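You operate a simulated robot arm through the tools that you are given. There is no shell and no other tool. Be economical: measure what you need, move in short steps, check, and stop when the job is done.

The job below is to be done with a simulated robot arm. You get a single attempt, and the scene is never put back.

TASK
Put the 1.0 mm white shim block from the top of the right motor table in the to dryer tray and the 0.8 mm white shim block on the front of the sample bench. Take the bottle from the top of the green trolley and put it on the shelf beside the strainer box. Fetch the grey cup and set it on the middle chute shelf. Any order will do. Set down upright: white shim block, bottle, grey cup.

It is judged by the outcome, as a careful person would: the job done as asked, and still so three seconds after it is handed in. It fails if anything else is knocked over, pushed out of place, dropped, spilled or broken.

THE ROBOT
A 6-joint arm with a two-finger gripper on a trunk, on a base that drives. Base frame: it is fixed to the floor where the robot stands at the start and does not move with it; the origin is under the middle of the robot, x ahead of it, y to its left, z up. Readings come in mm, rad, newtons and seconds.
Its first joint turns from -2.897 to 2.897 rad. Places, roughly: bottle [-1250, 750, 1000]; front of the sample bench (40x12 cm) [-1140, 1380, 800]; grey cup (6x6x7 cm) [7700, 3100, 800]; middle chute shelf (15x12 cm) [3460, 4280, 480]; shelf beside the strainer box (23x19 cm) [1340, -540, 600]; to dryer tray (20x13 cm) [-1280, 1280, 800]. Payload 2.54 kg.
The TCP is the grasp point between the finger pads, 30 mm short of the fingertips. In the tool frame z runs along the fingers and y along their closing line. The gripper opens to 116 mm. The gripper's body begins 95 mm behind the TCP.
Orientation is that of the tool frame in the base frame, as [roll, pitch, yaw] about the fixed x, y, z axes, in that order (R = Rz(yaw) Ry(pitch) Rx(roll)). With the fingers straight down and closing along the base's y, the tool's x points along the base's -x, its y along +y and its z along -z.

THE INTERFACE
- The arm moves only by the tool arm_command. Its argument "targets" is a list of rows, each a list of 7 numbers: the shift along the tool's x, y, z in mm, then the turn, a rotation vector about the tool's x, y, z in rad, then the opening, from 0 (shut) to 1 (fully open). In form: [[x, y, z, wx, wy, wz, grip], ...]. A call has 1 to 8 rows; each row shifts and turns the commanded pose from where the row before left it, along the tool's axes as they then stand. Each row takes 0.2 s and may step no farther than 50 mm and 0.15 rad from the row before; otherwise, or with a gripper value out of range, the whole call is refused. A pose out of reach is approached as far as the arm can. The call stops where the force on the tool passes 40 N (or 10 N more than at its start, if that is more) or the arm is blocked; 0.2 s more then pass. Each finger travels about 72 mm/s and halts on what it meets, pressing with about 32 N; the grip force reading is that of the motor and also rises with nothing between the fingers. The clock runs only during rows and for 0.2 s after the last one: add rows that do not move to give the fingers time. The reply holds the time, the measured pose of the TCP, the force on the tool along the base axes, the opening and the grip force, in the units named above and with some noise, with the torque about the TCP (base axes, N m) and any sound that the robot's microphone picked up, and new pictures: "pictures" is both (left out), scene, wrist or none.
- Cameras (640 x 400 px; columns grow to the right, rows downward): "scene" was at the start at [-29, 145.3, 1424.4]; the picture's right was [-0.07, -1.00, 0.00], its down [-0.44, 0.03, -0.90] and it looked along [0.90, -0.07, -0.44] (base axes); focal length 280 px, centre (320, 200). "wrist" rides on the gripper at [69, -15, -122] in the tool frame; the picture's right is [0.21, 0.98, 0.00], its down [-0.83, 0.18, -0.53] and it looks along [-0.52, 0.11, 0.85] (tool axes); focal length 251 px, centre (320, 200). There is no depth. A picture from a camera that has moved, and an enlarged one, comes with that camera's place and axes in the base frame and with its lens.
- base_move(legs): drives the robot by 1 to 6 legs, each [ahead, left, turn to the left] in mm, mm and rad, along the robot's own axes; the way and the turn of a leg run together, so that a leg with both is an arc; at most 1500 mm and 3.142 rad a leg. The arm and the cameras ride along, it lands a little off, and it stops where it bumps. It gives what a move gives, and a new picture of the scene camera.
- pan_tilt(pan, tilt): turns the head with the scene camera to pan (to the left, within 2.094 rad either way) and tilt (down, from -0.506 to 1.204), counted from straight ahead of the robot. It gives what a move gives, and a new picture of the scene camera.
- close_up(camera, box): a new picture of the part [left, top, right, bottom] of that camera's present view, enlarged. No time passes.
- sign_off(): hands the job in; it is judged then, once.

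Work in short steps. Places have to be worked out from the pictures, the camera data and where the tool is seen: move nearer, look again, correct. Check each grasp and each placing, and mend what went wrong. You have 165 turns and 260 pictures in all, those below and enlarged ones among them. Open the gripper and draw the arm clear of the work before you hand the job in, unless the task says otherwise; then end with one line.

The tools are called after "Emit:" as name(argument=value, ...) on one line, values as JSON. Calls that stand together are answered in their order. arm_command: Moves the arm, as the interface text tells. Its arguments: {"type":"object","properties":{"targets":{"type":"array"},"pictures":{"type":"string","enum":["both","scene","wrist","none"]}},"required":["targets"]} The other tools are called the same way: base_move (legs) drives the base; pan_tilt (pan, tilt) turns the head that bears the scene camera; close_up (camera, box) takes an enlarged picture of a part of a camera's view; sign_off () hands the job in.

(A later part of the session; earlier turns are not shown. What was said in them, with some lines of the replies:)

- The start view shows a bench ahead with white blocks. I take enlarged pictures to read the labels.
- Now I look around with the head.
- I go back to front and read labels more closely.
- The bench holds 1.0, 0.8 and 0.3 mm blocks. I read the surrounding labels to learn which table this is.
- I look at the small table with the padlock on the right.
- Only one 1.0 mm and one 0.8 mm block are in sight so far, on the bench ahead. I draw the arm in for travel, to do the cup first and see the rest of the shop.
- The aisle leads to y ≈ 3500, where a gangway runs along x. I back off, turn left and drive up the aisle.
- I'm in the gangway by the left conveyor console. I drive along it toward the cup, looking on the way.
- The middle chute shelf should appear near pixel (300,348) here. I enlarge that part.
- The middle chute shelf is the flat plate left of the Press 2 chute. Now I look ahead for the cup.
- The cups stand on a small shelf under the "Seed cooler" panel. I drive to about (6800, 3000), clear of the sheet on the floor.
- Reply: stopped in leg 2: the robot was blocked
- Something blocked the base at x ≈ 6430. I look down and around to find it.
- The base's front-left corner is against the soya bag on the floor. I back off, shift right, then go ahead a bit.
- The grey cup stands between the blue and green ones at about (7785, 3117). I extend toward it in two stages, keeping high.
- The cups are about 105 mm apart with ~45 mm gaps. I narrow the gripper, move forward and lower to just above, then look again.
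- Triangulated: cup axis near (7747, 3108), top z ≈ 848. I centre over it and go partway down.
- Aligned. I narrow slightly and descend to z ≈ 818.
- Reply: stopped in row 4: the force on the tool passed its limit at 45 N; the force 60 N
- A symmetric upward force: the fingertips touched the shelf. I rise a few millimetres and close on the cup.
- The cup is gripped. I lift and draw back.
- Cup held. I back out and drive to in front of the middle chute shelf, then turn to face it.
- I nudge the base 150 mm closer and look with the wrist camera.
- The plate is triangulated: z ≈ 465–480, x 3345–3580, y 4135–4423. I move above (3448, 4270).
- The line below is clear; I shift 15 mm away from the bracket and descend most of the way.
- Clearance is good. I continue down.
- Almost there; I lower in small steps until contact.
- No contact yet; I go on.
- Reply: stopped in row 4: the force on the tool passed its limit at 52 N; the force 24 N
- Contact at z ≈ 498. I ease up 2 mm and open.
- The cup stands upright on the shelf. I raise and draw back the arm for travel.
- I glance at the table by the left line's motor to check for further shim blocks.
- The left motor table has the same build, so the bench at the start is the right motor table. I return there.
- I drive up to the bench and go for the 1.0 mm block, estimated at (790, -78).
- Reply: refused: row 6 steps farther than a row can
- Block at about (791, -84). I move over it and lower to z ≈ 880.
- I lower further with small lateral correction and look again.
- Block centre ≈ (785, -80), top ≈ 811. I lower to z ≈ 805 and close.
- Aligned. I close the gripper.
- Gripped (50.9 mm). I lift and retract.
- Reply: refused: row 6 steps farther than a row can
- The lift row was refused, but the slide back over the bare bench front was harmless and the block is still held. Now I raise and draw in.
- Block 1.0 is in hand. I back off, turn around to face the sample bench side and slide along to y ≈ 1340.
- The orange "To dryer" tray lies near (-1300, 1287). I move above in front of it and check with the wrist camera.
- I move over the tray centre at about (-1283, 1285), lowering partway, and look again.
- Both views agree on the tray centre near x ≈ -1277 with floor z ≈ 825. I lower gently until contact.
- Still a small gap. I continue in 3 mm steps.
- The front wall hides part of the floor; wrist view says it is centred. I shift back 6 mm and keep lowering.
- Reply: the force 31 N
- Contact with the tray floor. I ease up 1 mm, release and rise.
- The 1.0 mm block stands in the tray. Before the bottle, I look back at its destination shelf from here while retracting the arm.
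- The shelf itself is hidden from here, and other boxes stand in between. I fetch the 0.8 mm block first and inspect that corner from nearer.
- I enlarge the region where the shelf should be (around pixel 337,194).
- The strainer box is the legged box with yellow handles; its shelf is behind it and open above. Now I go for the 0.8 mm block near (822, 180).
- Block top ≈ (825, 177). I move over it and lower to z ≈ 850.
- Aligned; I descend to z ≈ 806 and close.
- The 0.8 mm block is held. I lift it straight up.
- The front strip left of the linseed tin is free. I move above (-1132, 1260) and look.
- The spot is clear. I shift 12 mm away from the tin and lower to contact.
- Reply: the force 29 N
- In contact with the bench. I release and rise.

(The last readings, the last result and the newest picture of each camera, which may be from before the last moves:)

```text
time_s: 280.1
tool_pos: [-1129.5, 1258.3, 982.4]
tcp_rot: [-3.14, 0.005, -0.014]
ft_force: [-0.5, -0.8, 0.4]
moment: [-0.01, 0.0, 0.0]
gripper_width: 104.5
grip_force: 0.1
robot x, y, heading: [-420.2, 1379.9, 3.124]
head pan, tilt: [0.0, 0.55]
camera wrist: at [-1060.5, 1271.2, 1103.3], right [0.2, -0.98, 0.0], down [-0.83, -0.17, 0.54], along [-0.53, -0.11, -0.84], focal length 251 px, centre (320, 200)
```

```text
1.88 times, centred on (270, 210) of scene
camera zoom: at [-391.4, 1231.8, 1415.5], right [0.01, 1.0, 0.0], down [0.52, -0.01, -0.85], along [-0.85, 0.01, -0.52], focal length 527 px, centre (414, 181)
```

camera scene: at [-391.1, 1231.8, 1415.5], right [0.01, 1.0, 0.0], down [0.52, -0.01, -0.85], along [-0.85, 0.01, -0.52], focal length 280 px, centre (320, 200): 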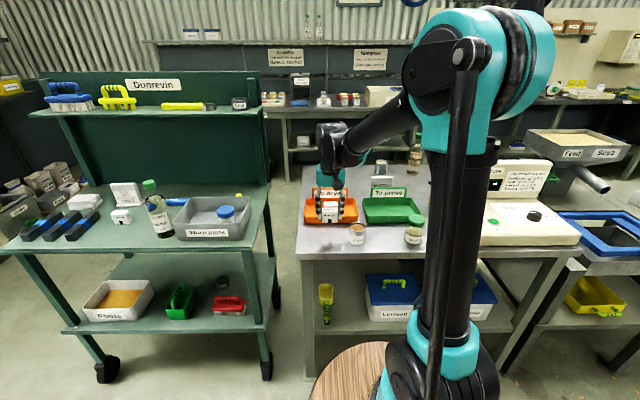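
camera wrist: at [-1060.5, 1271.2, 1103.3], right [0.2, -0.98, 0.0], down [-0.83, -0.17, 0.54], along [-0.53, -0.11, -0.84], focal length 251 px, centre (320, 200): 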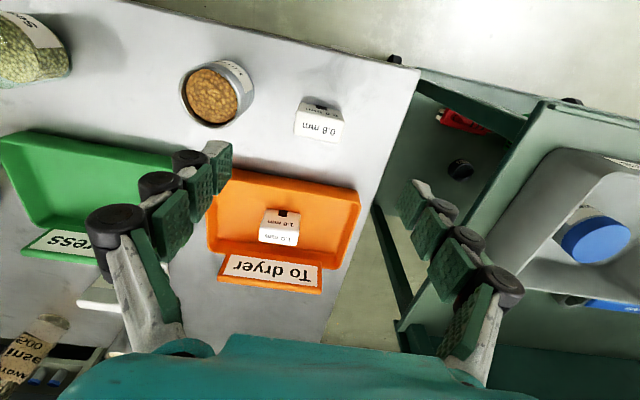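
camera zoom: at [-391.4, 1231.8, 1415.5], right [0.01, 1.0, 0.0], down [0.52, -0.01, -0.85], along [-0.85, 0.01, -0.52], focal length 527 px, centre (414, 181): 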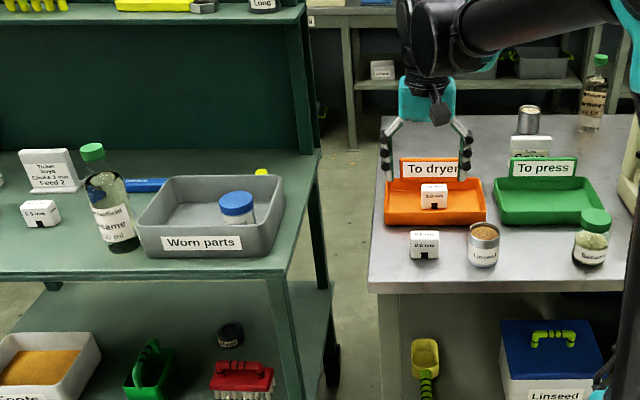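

Both blocks stand as asked. The bottle triangulates to base (-1131, 722, 830), top ≈ 1025. I retract and raise the arm, then slide over in front of the trolley.

Emit:
arm_command(targets=[[40, -10, -25, 0, 0, 0, 1], [40, -10, -25, 0, 0, 0, 1], [40, -10, -25, 0, 0, 0, 1], [40, -10, -25, 0, 0, 0, 1], [40, -10, -25, 0, 0, 0, 1], [40, -10, -20, 0, 0, 0, 1]], pictures="none")

Emit:
base_move(legs=[[0, 600, 0.017]])

Emit:
pan_tilt(pan=0.1, tilt=0.5)

```text
time_s: 281.5
tool_pos: [-887.6, 1314.5, 1125.0]
tcp_rot: [-3.142, 0.006, -0.013]
ft_force: [-0.7, 0.5, -0.3]
moment: [-0.01, -0.03, -0.01]
gripper_width: 115.9
grip_force: 0.0
robot x, y, heading: [-417.4, 1376.8, 3.124]
head pan, tilt: [0.0, 0.55]
```

```text
time_s: 284.9
tool_pos: [-887.4, 705.8, 1123.4]
tcp_rot: [-3.142, 0.004, 0.008]
ft_force: [0.5, 0.3, 0.8]
moment: [0.0, 0.01, -0.01]
gripper_width: 115.8
grip_force: 0.0
robot x, y, heading: [-422.0, 780.9, -3.133]
head pan, tilt: [0.0, 0.55]
camera scene: at [-389.9, 633.1, 1415.5], right [-0.01, 1.0, 0.0], down [0.52, 0.0, -0.85], along [-0.85, -0.01, -0.52], focal length 280 px, centre (320, 200)
```

scene: 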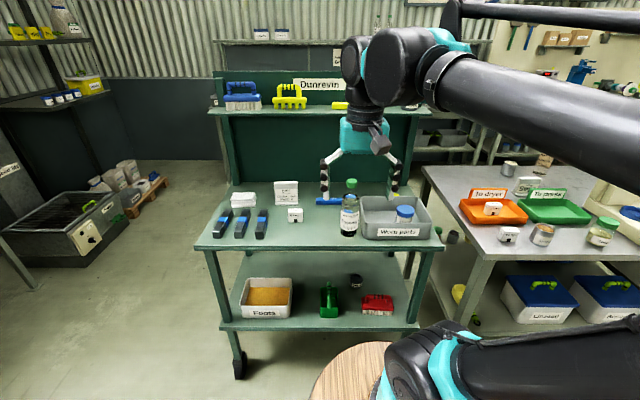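

```text
time_s: 285.5
tool_pos: [-887.3, 705.8, 1124.6]
tcp_rot: [-3.141, 0.003, 0.007]
ft_force: [0.3, -0.7, 0.0]
moment: [0.0, 0.0, 0.0]
gripper_width: 115.8
grip_force: 0.0
robot x, y, heading: [-422.5, 779.0, -3.129]
head pan, tilt: [0.099, 0.499]
camera scene: at [-390.5, 624.1, 1420.1], right [-0.11, 0.99, 0.0], down [0.48, 0.05, -0.88], along [-0.87, -0.09, -0.48], focal length 280 px, centre (320, 200)
```

scene: 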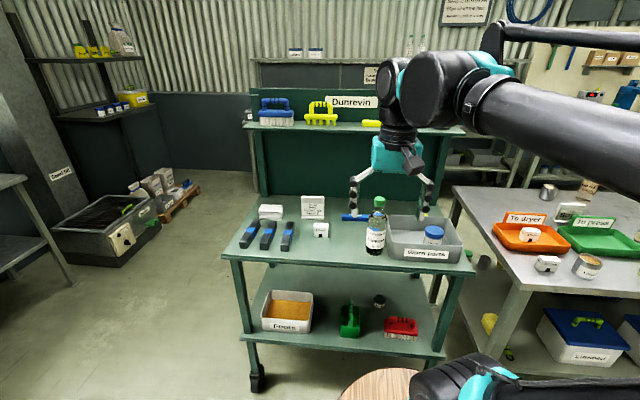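

I move toward the bottle at height and look with the wrist camera.

Emit:
arm_command(targets=[[-45, -4, 0, 0, 0, 0, 1], [-45, -4, 0, 0, 0, 0, 1], [-45, -4, 0, 0, 0, 0, 1], [-35, -4, 0, 0, 0, 0, 1]])

Emit:
close_up(camera="scene", box=[320, 150, 480, 270])

```text
time_s: 286.5
tool_pos: [-1057.4, 721.0, 1125.5]
tcp_rot: [-3.141, 0.004, 0.006]
ft_force: [0.9, -0.3, 0.3]
moment: [-0.02, 0.06, -0.02]
gripper_width: 115.8
grip_force: 0.0
robot x, y, heading: [-421.8, 776.0, -3.132]
head pan, tilt: [0.099, 0.499]
camera scene: at [-390.1, 624.1, 1420.1], right [-0.11, 0.99, 0.0], down [0.48, 0.05, -0.88], along [-0.87, -0.09, -0.48], focal length 280 px, centre (320, 200)
camera wrist: at [-988.3, 734.8, 1246.4], right [0.22, -0.98, 0.0], down [-0.82, -0.19, 0.54], along [-0.52, -0.12, -0.84], focal length 251 px, centre (320, 200)
```

scene: 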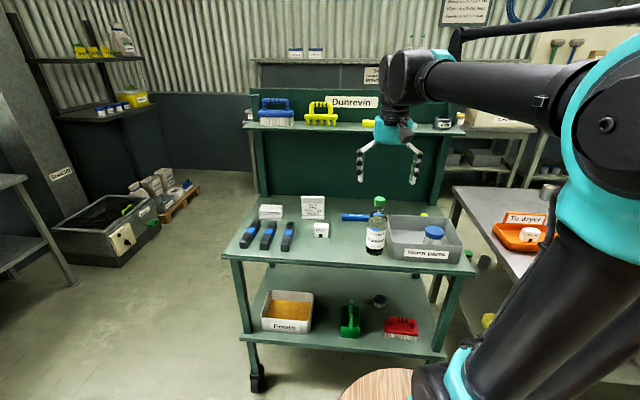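
wrist: 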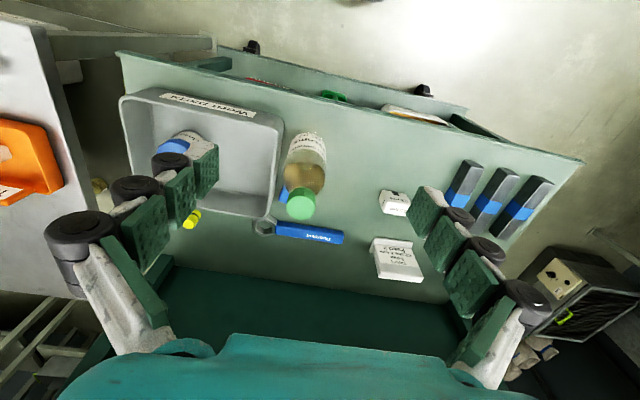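

```text
3.33 times, centred on (400, 210) of scene
camera zoom: at [-390.1, 624.1, 1420.1], right [-0.11, 0.99, 0.0], down [0.48, 0.05, -0.88], along [-0.87, -0.09, -0.48], focal length 933 px, centre (53, 167)
```

zoom: 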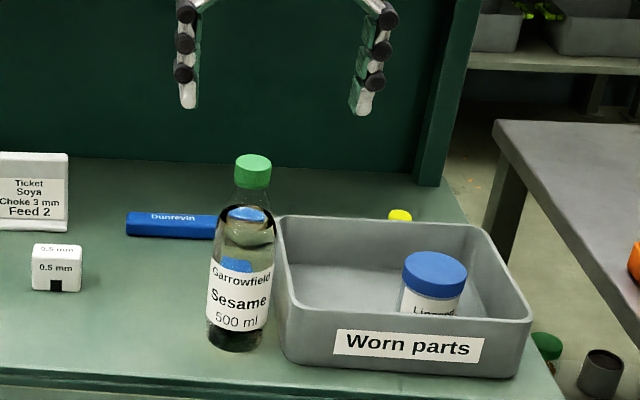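

Bottle axis ≈ (-1137, 724), top ≈ 1022. I centre above and lower partly.

Emit:
arm_command(targets=[[-40, -1, 0, 0, 0, 0, 1], [-40, -2, 0, 0, 0, 0, 1], [0, 0, 35, 0, 0, 0, 1], [0, 0, 35, 0, 0, 0, 1]], pictures="wrist")

Emit:
close_up(camera="scene", box=[320, 150, 480, 270])

```text
time_s: 287.5
tool_pos: [-1138.4, 723.4, 1056.3]
tcp_rot: [-3.141, 0.005, 0.008]
ft_force: [0.3, 0.0, -0.3]
moment: [0.02, 0.02, -0.01]
gripper_width: 116.3
grip_force: 0.0
robot x, y, heading: [-422.0, 782.0, -3.131]
head pan, tilt: [0.099, 0.499]
camera wrist: at [-1068.9, 737.9, 1176.6], right [0.22, -0.98, 0.0], down [-0.82, -0.19, 0.54], along [-0.52, -0.12, -0.84], focal length 251 px, centre (320, 200)
```

wrist: 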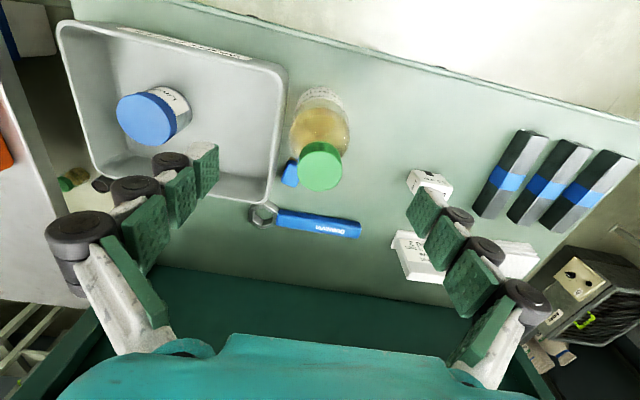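

```text
3.33 times, centred on (400, 210) of scene
camera zoom: at [-390.5, 624.0, 1420.1], right [-0.11, 0.99, 0.0], down [0.48, 0.05, -0.88], along [-0.87, -0.09, -0.48], focal length 933 px, centre (53, 167)
```

zoom: 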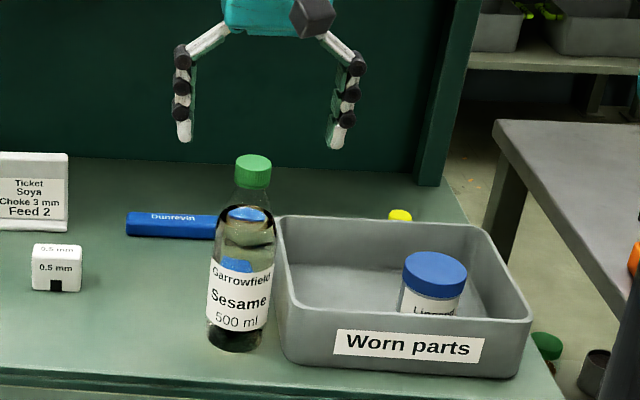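

Well centred. I lower around the bottle to z ≈ 945.

Emit:
arm_command(targets=[[-1, 1, 35, 0, 0, 0, 0.9], [0, 0, 35, 0, 0, 0, 0.85], [0, 0, 25, 0, 0, 0, 0.85], [0, 0, 16, 0, 0, 0, 0.85]], pictures="wrist")

Emit:
close_up(camera="scene", box=[320, 150, 480, 270])

```text
time_s: 288.5
tool_pos: [-1139.7, 722.8, 944.3]
tcp_rot: [-3.14, 0.005, 0.006]
ft_force: [-0.4, 0.9, -0.2]
moment: [0.01, 0.02, 0.0]
gripper_width: 98.5
grip_force: 0.1
robot x, y, heading: [-422.2, 781.7, -3.135]
head pan, tilt: [0.099, 0.499]
camera wrist: at [-1069.9, 736.6, 1065.6], right [0.22, -0.98, 0.0], down [-0.82, -0.19, 0.54], along [-0.52, -0.12, -0.84], focal length 251 px, centre (320, 200)
```

wrist: 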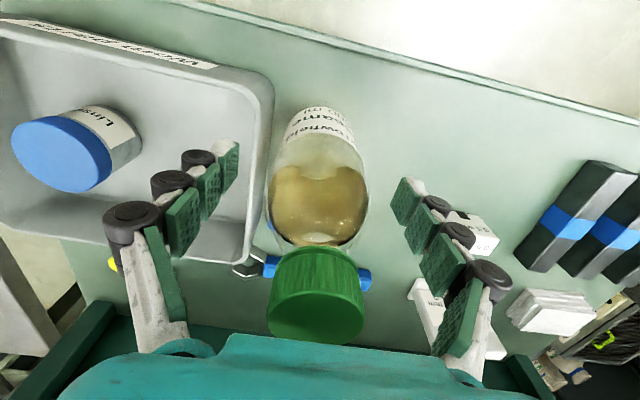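

```text
3.33 times, centred on (400, 210) of scene
camera zoom: at [-390.5, 624.0, 1420.1], right [-0.11, 0.99, 0.0], down [0.48, 0.05, -0.88], along [-0.87, -0.09, -0.48], focal length 933 px, centre (53, 167)
```

zoom: 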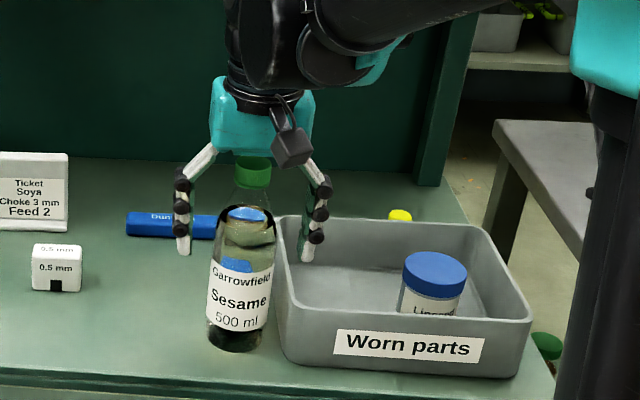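

The bottle is between the pads. I close.

Emit:
arm_command(targets=[[0, 0, 0, 0, 0, 0, 0.65], [0, 0, 0, 0, 0, 0, 0.45], [0, 0, 0, 0, 0, 0, 0.4], [0, 0, 0, 0, 0, 0, 0.4]], pictures="wrist")

Emit:
close_up(camera="scene", box=[320, 150, 480, 270])

```text
time_s: 289.5
tool_pos: [-1138.9, 722.3, 945.4]
tcp_rot: [-3.141, 0.002, 0.008]
ft_force: [0.2, 1.1, 0.4]
moment: [0.07, 0.0, 0.0]
gripper_width: 58.7
grip_force: 32.0
robot x, y, heading: [-418.9, 779.5, -3.141]
head pan, tilt: [0.099, 0.499]
camera wrist: at [-1069.8, 736.7, 1065.9], right [0.22, -0.98, 0.0], down [-0.82, -0.19, 0.54], along [-0.52, -0.12, -0.84], focal length 251 px, centre (320, 200)
```

wrist: 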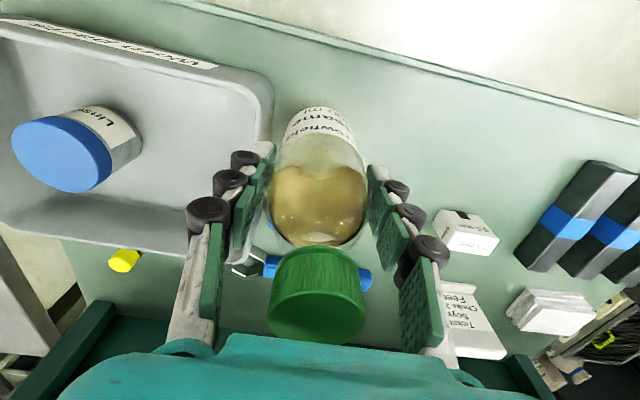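

```text
3.33 times, centred on (400, 210) of scene
camera zoom: at [-390.6, 624.1, 1420.1], right [-0.11, 0.99, 0.0], down [0.48, 0.05, -0.88], along [-0.87, -0.09, -0.48], focal length 933 px, centre (53, 167)
```

zoom: 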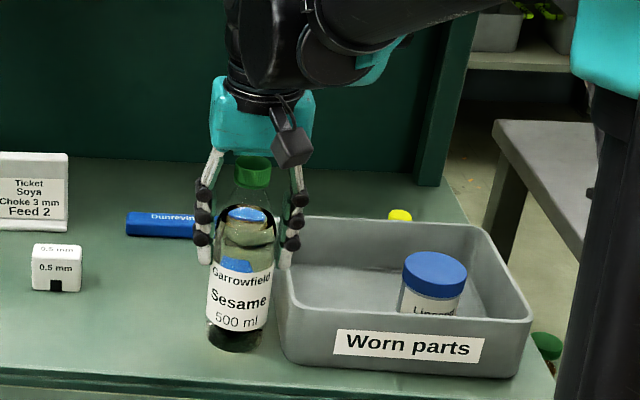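

Gripped at 58.7 mm. I lift slowly and straight.

Emit:
arm_command(targets=[[0, 0, -15, 0, 0, 0, 0.38], [0, 0, -30, 0, 0, 0, 0.38], [0, 0, -40, 0, 0, 0, 0.38], [0, 0, -40, 0, 0, 0, 0.38], [35, 0, -20, 0, 0, 0, 0.38], [45, 0, 0, 0, 0, 0, 0.38], [45, 0, 0, 0, 0, 0, 0.38], [45, 0, 0, 0, 0, 0, 0.38]])

```text
time_s: 291.3
tool_pos: [-967.7, 723.6, 1089.0]
tcp_rot: [3.14, 0.004, 0.007]
ft_force: [0.1, -0.2, -5.3]
moment: [-0.01, -0.08, 0.0]
gripper_width: 58.4
grip_force: 31.8
robot x, y, heading: [-423.7, 779.8, -3.128]
head pan, tilt: [0.099, 0.499]
camera scene: at [-391.2, 623.9, 1420.1], right [-0.11, 0.99, 0.0], down [0.48, 0.05, -0.88], along [-0.87, -0.09, -0.48], focal length 280 px, centre (320, 200)
camera wrist: at [-898.3, 738.5, 1210.2], right [0.22, -0.97, 0.0], down [-0.82, -0.19, 0.54], along [-0.52, -0.12, -0.84], focal length 251 px, centre (320, 200)
```

scene: 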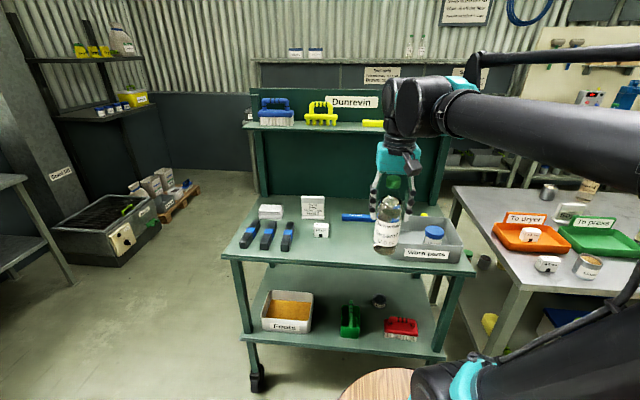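
wrist: 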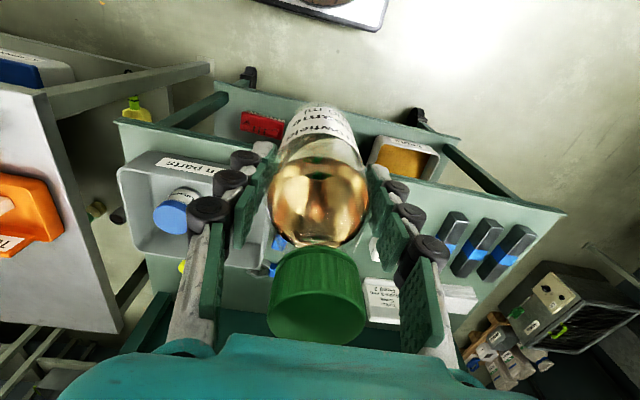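

The bottle is held upright. I draw it in further before driving.

Emit:
arm_command(targets=[[40, 0, 0, 0, 0, 0, 0.38], [40, 0, 0, 0, 0, 0, 0.38], [20, 0, 0, 0, 0, 0, 0.38]], pictures="none")

Emit:
base_move(legs=[[0, 0, -1.571], [0, 0, -1.571], [0, -700, 0], [420, -930, 0], [300, -130, 0]])

Emit:
pan_tilt(pan=0.35, tilt=0.55)

```text
time_s: 292.1
tool_pos: [-868.1, 725.3, 1088.7]
tcp_rot: [3.141, 0.002, 0.005]
ft_force: [0.2, 0.0, -5.3]
moment: [0.05, -0.06, 0.02]
gripper_width: 58.3
grip_force: 31.7
robot x, y, heading: [-417.9, 779.9, -3.136]
head pan, tilt: [0.099, 0.499]
```

```text
time_s: 310.2
tool_pos: [792.6, -877.0, 1088.1]
tcp_rot: [3.141, 0.004, -3.108]
ft_force: [0.1, -0.7, -4.9]
moment: [-0.01, 0.05, -0.02]
gripper_width: 58.4
grip_force: 32.1
robot x, y, heading: [346.2, -945.8, 0.032]
head pan, tilt: [0.099, 0.499]
camera scene: at [312.4, -784.3, 1420.1], right [0.13, -0.99, 0.0], down [-0.47, -0.06, -0.88], along [0.87, 0.12, -0.48], focal length 280 px, centre (320, 200)
```

scene: 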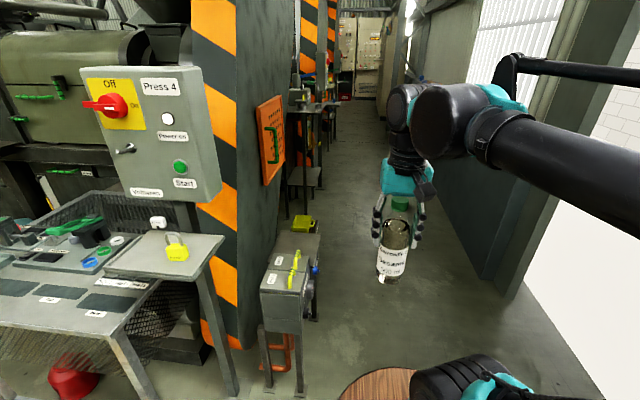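

```text
time_s: 311.0
tool_pos: [793.5, -876.2, 1088.0]
tcp_rot: [-3.141, 0.003, -3.108]
ft_force: [0.3, 0.0, -4.3]
moment: [0.0, 0.02, 0.0]
gripper_width: 58.2
grip_force: 31.9
robot x, y, heading: [346.7, -947.4, 0.034]
head pan, tilt: [0.351, 0.55]
camera scene: at [305.5, -762.8, 1415.5], right [0.37, -0.93, 0.0], down [-0.48, -0.2, -0.85], along [0.79, 0.32, -0.52], focal length 280 px, centre (320, 200)
```

scene: 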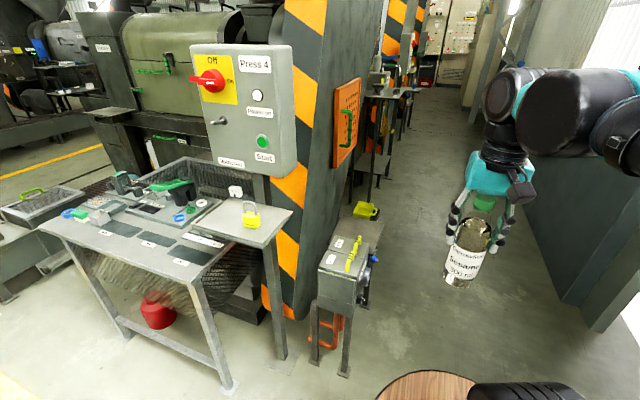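

I see a shelf behind the strainer box with something yellow on it. I enlarge it.

Emit:
close_up(camera="scene", box=[290, 170, 410, 270])

```text
4.00 times, centred on (350, 220) of scene
camera zoom: at [305.5, -762.8, 1415.5], right [0.37, -0.93, 0.0], down [-0.48, -0.2, -0.85], along [0.79, 0.32, -0.52], focal length 1119 px, centre (200, 120)
```

zoom: 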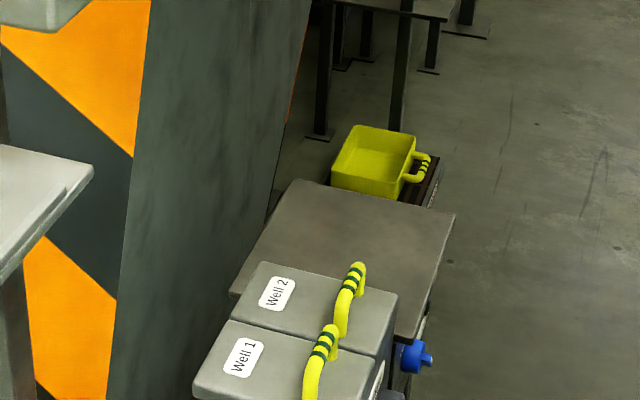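

The flat plate beyond the "Well" lids projects exactly at the given shelf place and is free. I drive a little closer, staying clear of the box.

Emit:
base_move(legs=[[300, -70, -0.034]])

Emit:
pan_tilt(pan=0.5, tilt=0.75)

```text
time_s: 313.0
tool_pos: [1097.6, -957.3, 1088.3]
tcp_rot: [3.141, 0.004, -3.141]
ft_force: [0.1, -1.0, -4.2]
moment: [-0.02, 0.05, -0.01]
gripper_width: 58.3
grip_force: 32.7
robot x, y, heading: [649.1, -1009.0, -0.002]
head pan, tilt: [0.351, 0.55]
camera scene: at [612.6, -826.4, 1415.5], right [0.34, -0.94, 0.0], down [-0.49, -0.18, -0.85], along [0.8, 0.29, -0.52], focal length 280 px, centre (320, 200)
```

scene: 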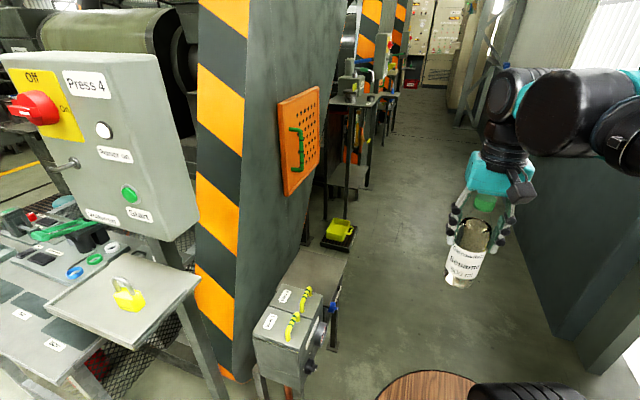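

```text
time_s: 313.8
tool_pos: [1096.1, -956.3, 1089.3]
tcp_rot: [3.141, 0.003, 3.139]
ft_force: [0.2, 0.3, -5.4]
moment: [0.0, 0.03, 0.0]
gripper_width: 58.2
grip_force: 32.3
robot x, y, heading: [648.5, -1007.8, -0.007]
head pan, tilt: [0.499, 0.75]
camera scene: at [601.0, -817.6, 1398.2], right [0.48, -0.88, 0.0], down [-0.6, -0.33, -0.73], along [0.64, 0.35, -0.68], focal length 280 px, centre (320, 200)
```

scene: 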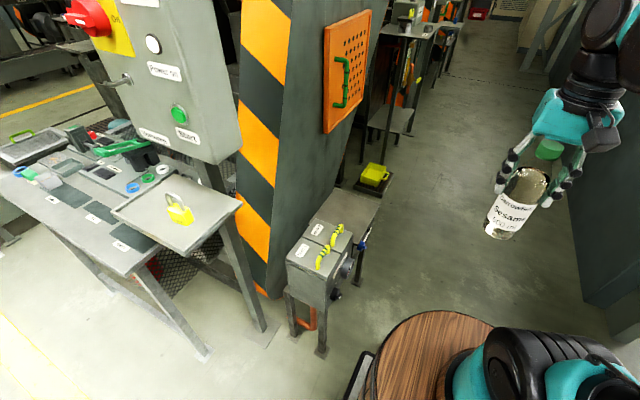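

Emit:
close_up(camera="scene", box=[270, 150, 430, 270])

```text
3.33 times, centred on (350, 210) of scene
camera zoom: at [601.0, -817.6, 1398.2], right [0.48, -0.88, 0.0], down [-0.6, -0.33, -0.73], along [0.64, 0.35, -0.68], focal length 933 px, centre (220, 167)
```

zoom: 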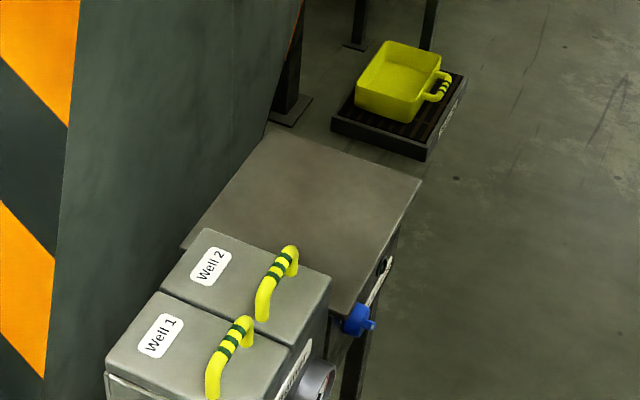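

Plate: x 1205–1443, y -640…-436, z ≈ 606. I carry the bottle above (1322, -550).

Emit:
arm_command(targets=[[-24, 43, 0, 0, 0, 0, 0.38], [-24, 43, 0, 0, 0, 0, 0.38], [-24, 43, 0, 0, 0, 0, 0.38], [-24, 43, 0, 0, 0, 0, 0.38], [-24, 43, 0, 0, 0, 0, 0.38], [-24, 43, 0, 0, 0, 0, 0.38], [-24, 43, 0, 0, 0, 0, 0.38], [-24, 43, 0, 0, 0, 0, 0.38]])

```text
time_s: 315.6
tool_pos: [1290.1, -611.8, 1090.4]
tcp_rot: [-3.141, 0.004, 3.139]
ft_force: [-1.1, -0.1, -3.9]
moment: [0.05, 0.02, 0.0]
gripper_width: 58.3
grip_force: 31.8
robot x, y, heading: [647.5, -1007.2, -0.001]
head pan, tilt: [0.499, 0.75]
camera scene: at [600.7, -817.9, 1398.1], right [0.48, -0.88, 0.0], down [-0.6, -0.33, -0.73], along [0.64, 0.35, -0.68], focal length 280 px, centre (320, 200)
camera wrist: at [1219.3, -629.1, 1210.9], right [-0.21, 0.98, 0.0], down [0.82, 0.18, 0.54], along [0.52, 0.11, -0.84], focal length 251 px, centre (320, 200)
```

scene: 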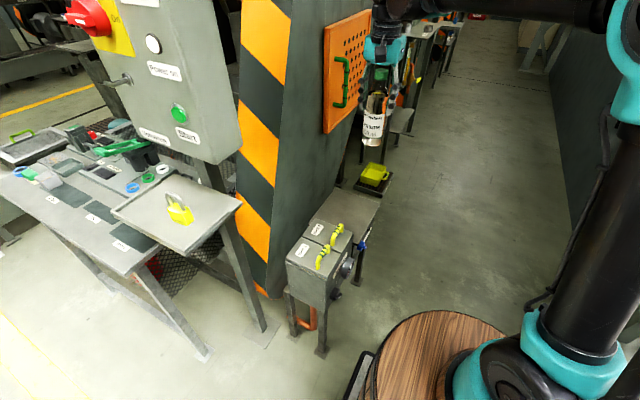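
wrist: 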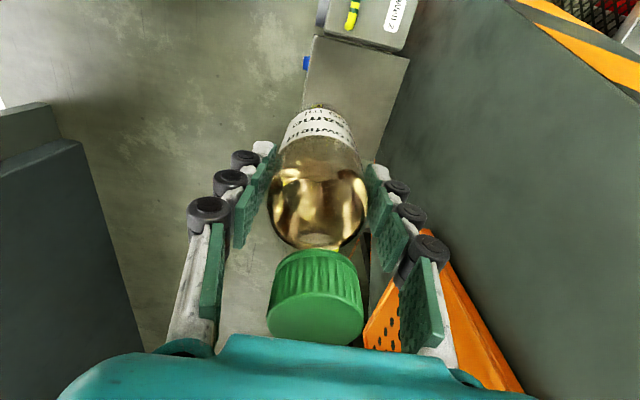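

Path is clear. I finish centring and lower to z ≈ 900.

Emit:
arm_command(targets=[[-14, 30, 0, 0, 0, 0, 0.38], [-14, 28, 0, 0, 0, 0, 0.38], [0, 0, 40, 0, 0, 0, 0.38], [0, 0, 45, 0, 0, 0, 0.38], [0, 0, 45, 0, 0, 0, 0.38], [0, 0, 45, 0, 0, 0, 0.38]])

Emit:
close_up(camera="scene", box=[270, 100, 430, 270])

```text
time_s: 317.0
tool_pos: [1318.3, -554.2, 913.4]
tcp_rot: [3.141, 0.003, 3.141]
ft_force: [-0.3, 0.2, -5.3]
moment: [0.03, 0.05, -0.02]
gripper_width: 57.9
grip_force: 32.1
robot x, y, heading: [651.2, -1011.3, -0.002]
head pan, tilt: [0.499, 0.75]
camera scene: at [600.9, -817.5, 1398.1], right [0.48, -0.88, 0.0], down [-0.6, -0.33, -0.73], along [0.64, 0.35, -0.68], focal length 280 px, centre (320, 200)
camera wrist: at [1248.2, -571.2, 1035.2], right [-0.21, 0.98, 0.0], down [0.82, 0.18, 0.54], along [0.52, 0.11, -0.84], focal length 251 px, centre (320, 200)
```

scene: 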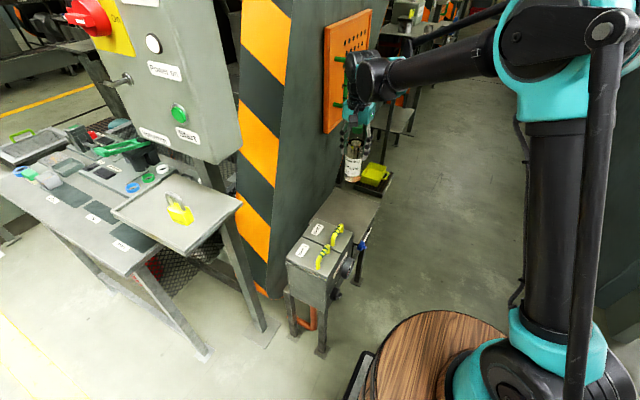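
wrist: 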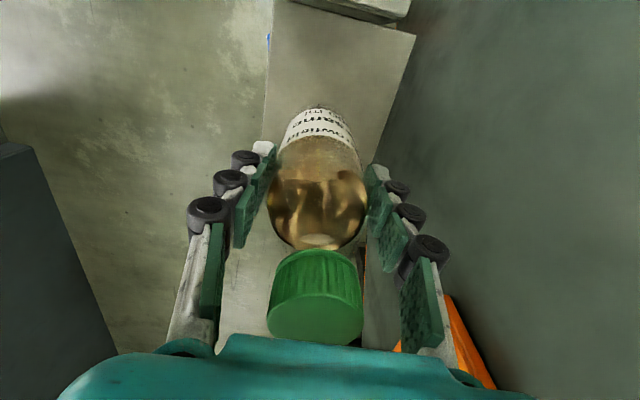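

```text
2.35 times, centred on (350, 185) of scene
camera zoom: at [600.9, -817.5, 1398.1], right [0.48, -0.88, 0.0], down [-0.6, -0.33, -0.73], along [0.64, 0.35, -0.68], focal length 658 px, centre (249, 235)
```

zoom: 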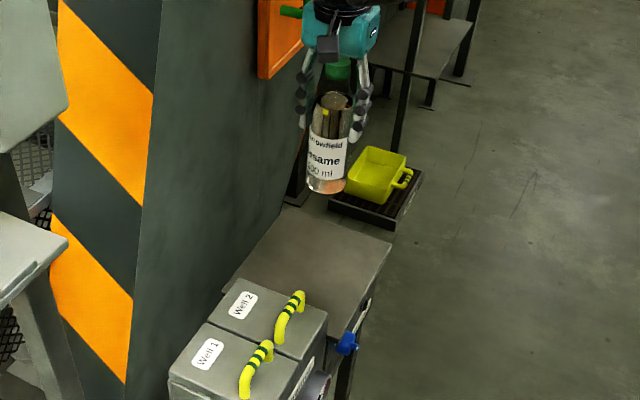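

Centred over the plate. I descend further.

Emit:
arm_command(targets=[[0, 5, 40, 0, 0, 0, 0.38], [0, 0, 40, 0, 0, 0, 0.38], [0, 0, 40, 0, 0, 0, 0.38], [0, 0, 25, 0, 0, 0, 0.38]])

Emit:
close_up(camera="scene", box=[270, 100, 430, 270])

```text
time_s: 318.0
tool_pos: [1319.8, -549.5, 767.7]
tcp_rot: [3.14, 0.004, 3.141]
ft_force: [-0.2, 0.4, -4.7]
moment: [0.01, 0.03, 0.03]
gripper_width: 58.2
grip_force: 31.9
robot x, y, heading: [648.0, -1011.8, -0.0]
head pan, tilt: [0.499, 0.75]
camera scene: at [601.0, -817.4, 1398.1], right [0.48, -0.88, 0.0], down [-0.6, -0.33, -0.73], along [0.64, 0.35, -0.68], focal length 280 px, centre (320, 200)
camera wrist: at [1249.6, -566.4, 890.2], right [-0.21, 0.98, 0.0], down [0.82, 0.18, 0.54], along [0.52, 0.11, -0.84], focal length 251 px, centre (320, 200)
```

scene: 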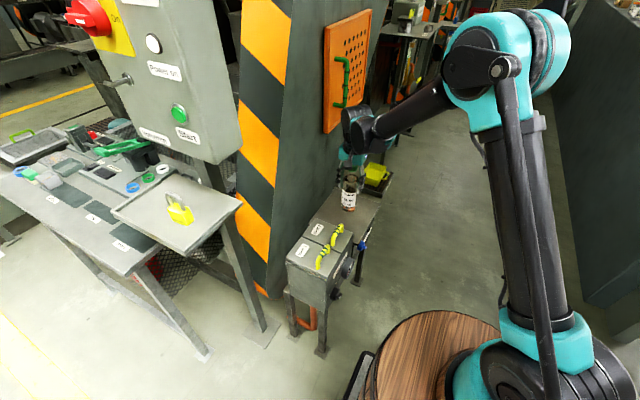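
wrist: 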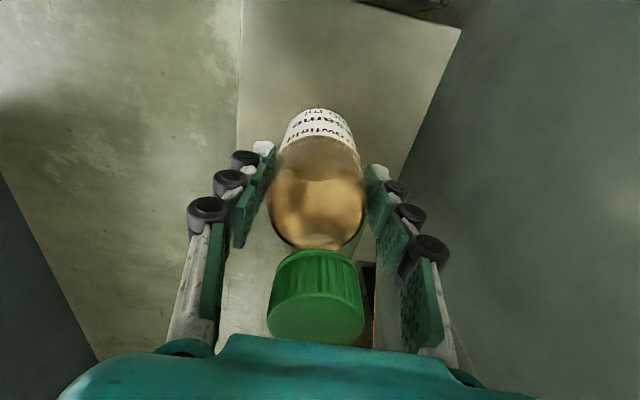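

```text
2.35 times, centred on (350, 185) of scene
camera zoom: at [601.0, -817.4, 1398.1], right [0.48, -0.88, 0.0], down [-0.6, -0.33, -0.73], along [0.64, 0.35, -0.68], focal length 658 px, centre (249, 235)
```

zoom: 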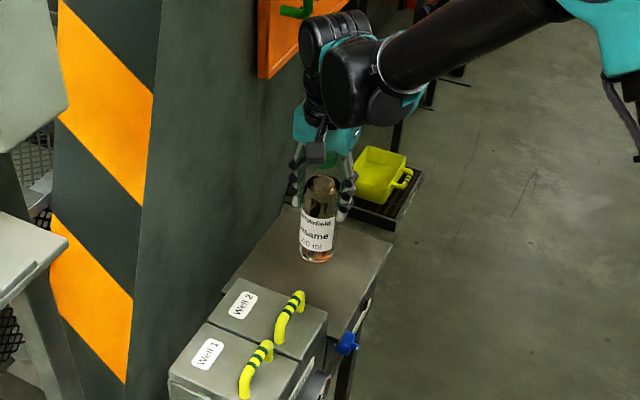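

Over the middle of the plate, some 30 mm above it. I lower gently to contact.

Emit:
arm_command(targets=[[0, 0, 10, 0, 0, 0, 0.38], [0, 0, 8, 0, 0, 0, 0.38], [0, 0, 5, 0, 0, 0, 0.38], [0, 0, 4, 0, 0, 0, 0.38], [0, 0, 3, 0, 0, 0, 0.38], [0, 0, 3, 0, 0, 0, 0.38], [0, 0, 3, 0, 0, 0, 0.38]], pictures="none")

```text
time_s: 319.6
tool_pos: [1317.9, -549.9, 733.2]
tcp_rot: [3.14, 0.003, -3.141]
ft_force: [0.3, -1.4, -4.8]
moment: [-0.02, 0.05, 0.04]
gripper_width: 58.2
grip_force: 32.0
robot x, y, heading: [646.3, -1006.0, -0.002]
head pan, tilt: [0.499, 0.75]
```

Emit:
arm_command(targets=[[0, 0, 3, 0, 0, 0, 0.38], [0, 0, 3, 0, 0, 0, 0.38], [0, 0, 3, 0, 0, 0, 0.38], [0, 0, 3, 0, 0, 0, 0.38], [0, 0, 3, 0, 0, 0, 0.38]], pictures="none")

Emit:
close_up(camera="scene", box=[310, 150, 390, 220])

```text
time_s: 320.8
tool_pos: [1318.8, -548.9, 718.4]
tcp_rot: [3.141, 0.007, -3.141]
ft_force: [0.4, 0.9, 22.2]
moment: [-0.02, -0.12, 0.12]
gripper_width: 58.6
grip_force: 31.9
robot x, y, heading: [648.9, -1010.0, -0.006]
head pan, tilt: [0.499, 0.75]
```

```text
5.71 times, centred on (350, 185) of scene
camera zoom: at [600.3, -817.9, 1398.1], right [0.48, -0.88, 0.0], down [-0.6, -0.33, -0.73], along [0.64, 0.35, -0.68], focal length 1599 px, centre (149, 286)
```

zoom: 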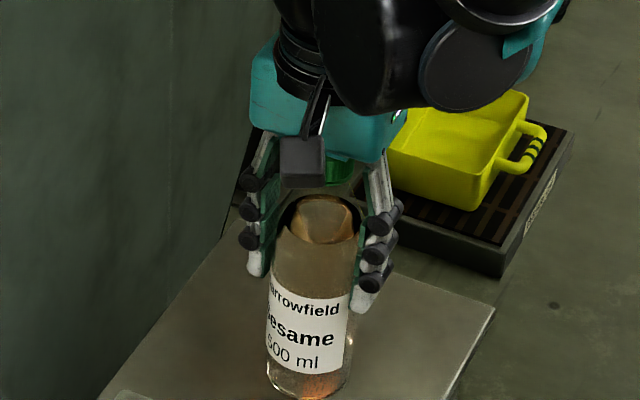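

Contact. I ease up 1 mm, open moderately, then check before rising.

Emit:
arm_command(targets=[[0, 0, -1, 0, 0, 0, 0.38], [0, 0, 0, 0, 0, 0, 0.55], [0, 0, 0, 0, 0, 0, 0.7], [0, 0, 0, 0, 0, 0, 0.85], [0, 0, 0, 0, 0, 0, 0.85]], pictures="wrist")

```text
time_s: 322.0
tool_pos: [1318.8, -549.5, 720.0]
tcp_rot: [3.141, 0.003, 3.141]
ft_force: [0.2, -0.5, 1.0]
moment: [0.0, -0.01, 0.01]
gripper_width: 98.7
grip_force: 0.1
robot x, y, heading: [649.9, -1005.5, 0.002]
head pan, tilt: [0.499, 0.75]
camera wrist: at [1248.8, -566.2, 840.6], right [-0.21, 0.98, 0.0], down [0.82, 0.18, 0.54], along [0.53, 0.11, -0.84], focal length 251 px, centre (320, 200)
```

wrist: 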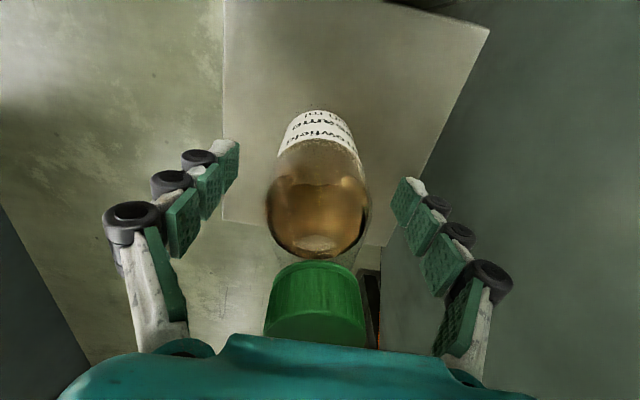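

The bottle stands free. I rise straight up.

Emit:
arm_command(targets=[[0, 0, -20, 0, 0, 0, 0.88], [0, 0, -40, 0, 0, 0, 0.9], [0, 0, -45, 0, 0, 0, 0.95], [0, 0, -45, 0, 0, 0, 1], [0, 0, -45, 0, 0, 0, 1], [0, 0, -45, 0, 0, 0, 1], [0, 0, -45, 0, 0, 0, 1], [0, 0, -45, 0, 0, 0, 1]])

Emit:
close_up(camera="scene", box=[270, 120, 430, 270])

```text
time_s: 323.8
tool_pos: [1318.2, -549.6, 1050.8]
tcp_rot: [-3.141, 0.004, 3.141]
ft_force: [-0.6, 0.3, 0.4]
moment: [-0.03, 0.02, 0.02]
gripper_width: 115.9
grip_force: 0.0
robot x, y, heading: [650.0, -1008.4, -0.004]
head pan, tilt: [0.499, 0.75]
camera scene: at [601.0, -817.4, 1398.1], right [0.48, -0.88, 0.0], down [-0.6, -0.33, -0.73], along [0.64, 0.35, -0.68], focal length 280 px, centre (320, 200)
camera wrist: at [1247.8, -566.6, 1171.2], right [-0.21, 0.98, 0.0], down [0.82, 0.18, 0.54], along [0.52, 0.11, -0.84], focal length 251 px, centre (320, 200)
```

scene: 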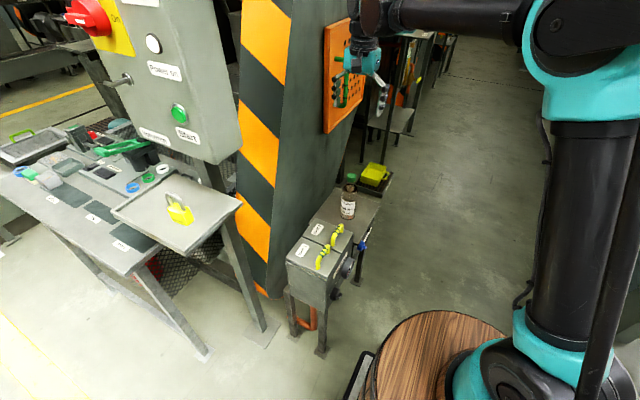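
wrist: 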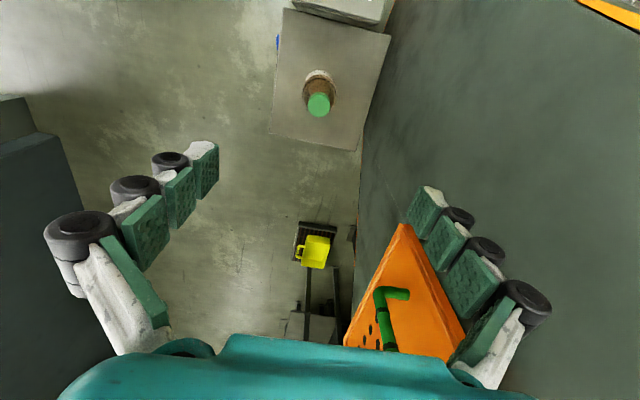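

```text
2.67 times, centred on (350, 195) of scene
camera zoom: at [601.0, -817.4, 1398.1], right [0.48, -0.88, 0.0], down [-0.6, -0.33, -0.73], along [0.64, 0.35, -0.68], focal length 746 px, centre (240, 213)
```

zoom: 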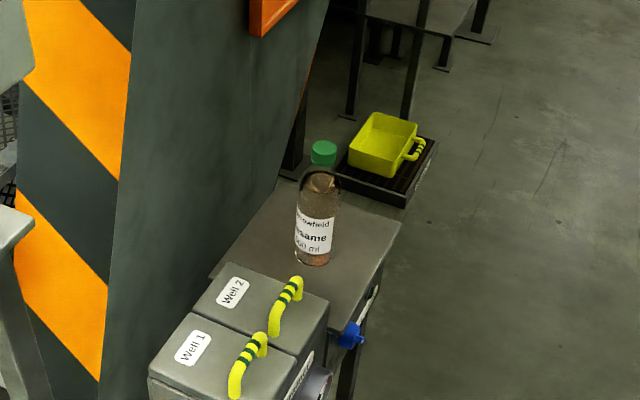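

The bottle stands upright in the middle of the shelf. I draw the arm clear.

Emit:
arm_command(targets=[[20, -44, 0, 0, 0, 0, 1], [20, -44, 0, 0, 0, 0, 1], [20, -44, 0, 0, 0, 0, 1], [20, -44, 0, 0, 0, 0, 1], [20, -44, 0, 0, 0, 0, 1], [20, -44, 0, 0, 0, 0, 1], [20, -44, 0, 0, 0, 0, 1], [20, -44, 0, 0, 0, 0, 1]], pictures="scene")

```text
time_s: 325.6
tool_pos: [1157.9, -901.8, 1048.6]
tcp_rot: [-3.142, 0.003, -3.141]
ft_force: [0.4, 0.0, -0.2]
moment: [-0.02, 0.05, 0.03]
gripper_width: 116.0
grip_force: 0.1
robot x, y, heading: [651.7, -1008.3, -0.003]
head pan, tilt: [0.499, 0.75]
camera scene: at [601.1, -817.4, 1398.1], right [0.48, -0.88, 0.0], down [-0.6, -0.33, -0.73], along [0.64, 0.35, -0.68], focal length 280 px, centre (320, 200)
```

scene: 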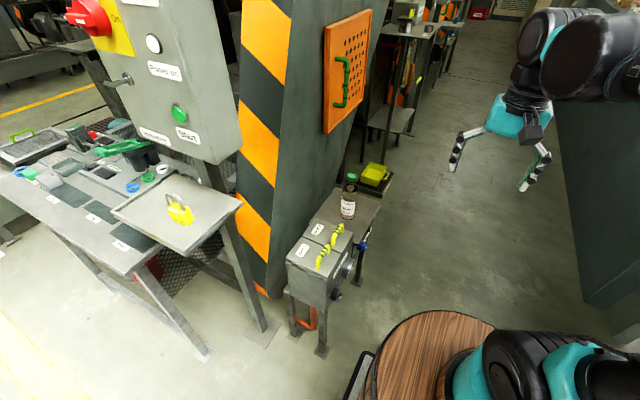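

All four items are set down upright, the gripper is open and the arm is clear. I hand the job in.

Emit:
sign_off()

```text
The job is handed in.
```

I placed all four items upright and handed the job in: the 1.0 mm block is in the "To dryer" tray, the 0.8 mm block on the front of the sample bench, the bottle on the shelf beside the strainer box, and the grey cup on the middle chute shelf. On the way to the cup, the base bumped the soya bag on the floor by the seed cooker; it looked to be in place afterwards.
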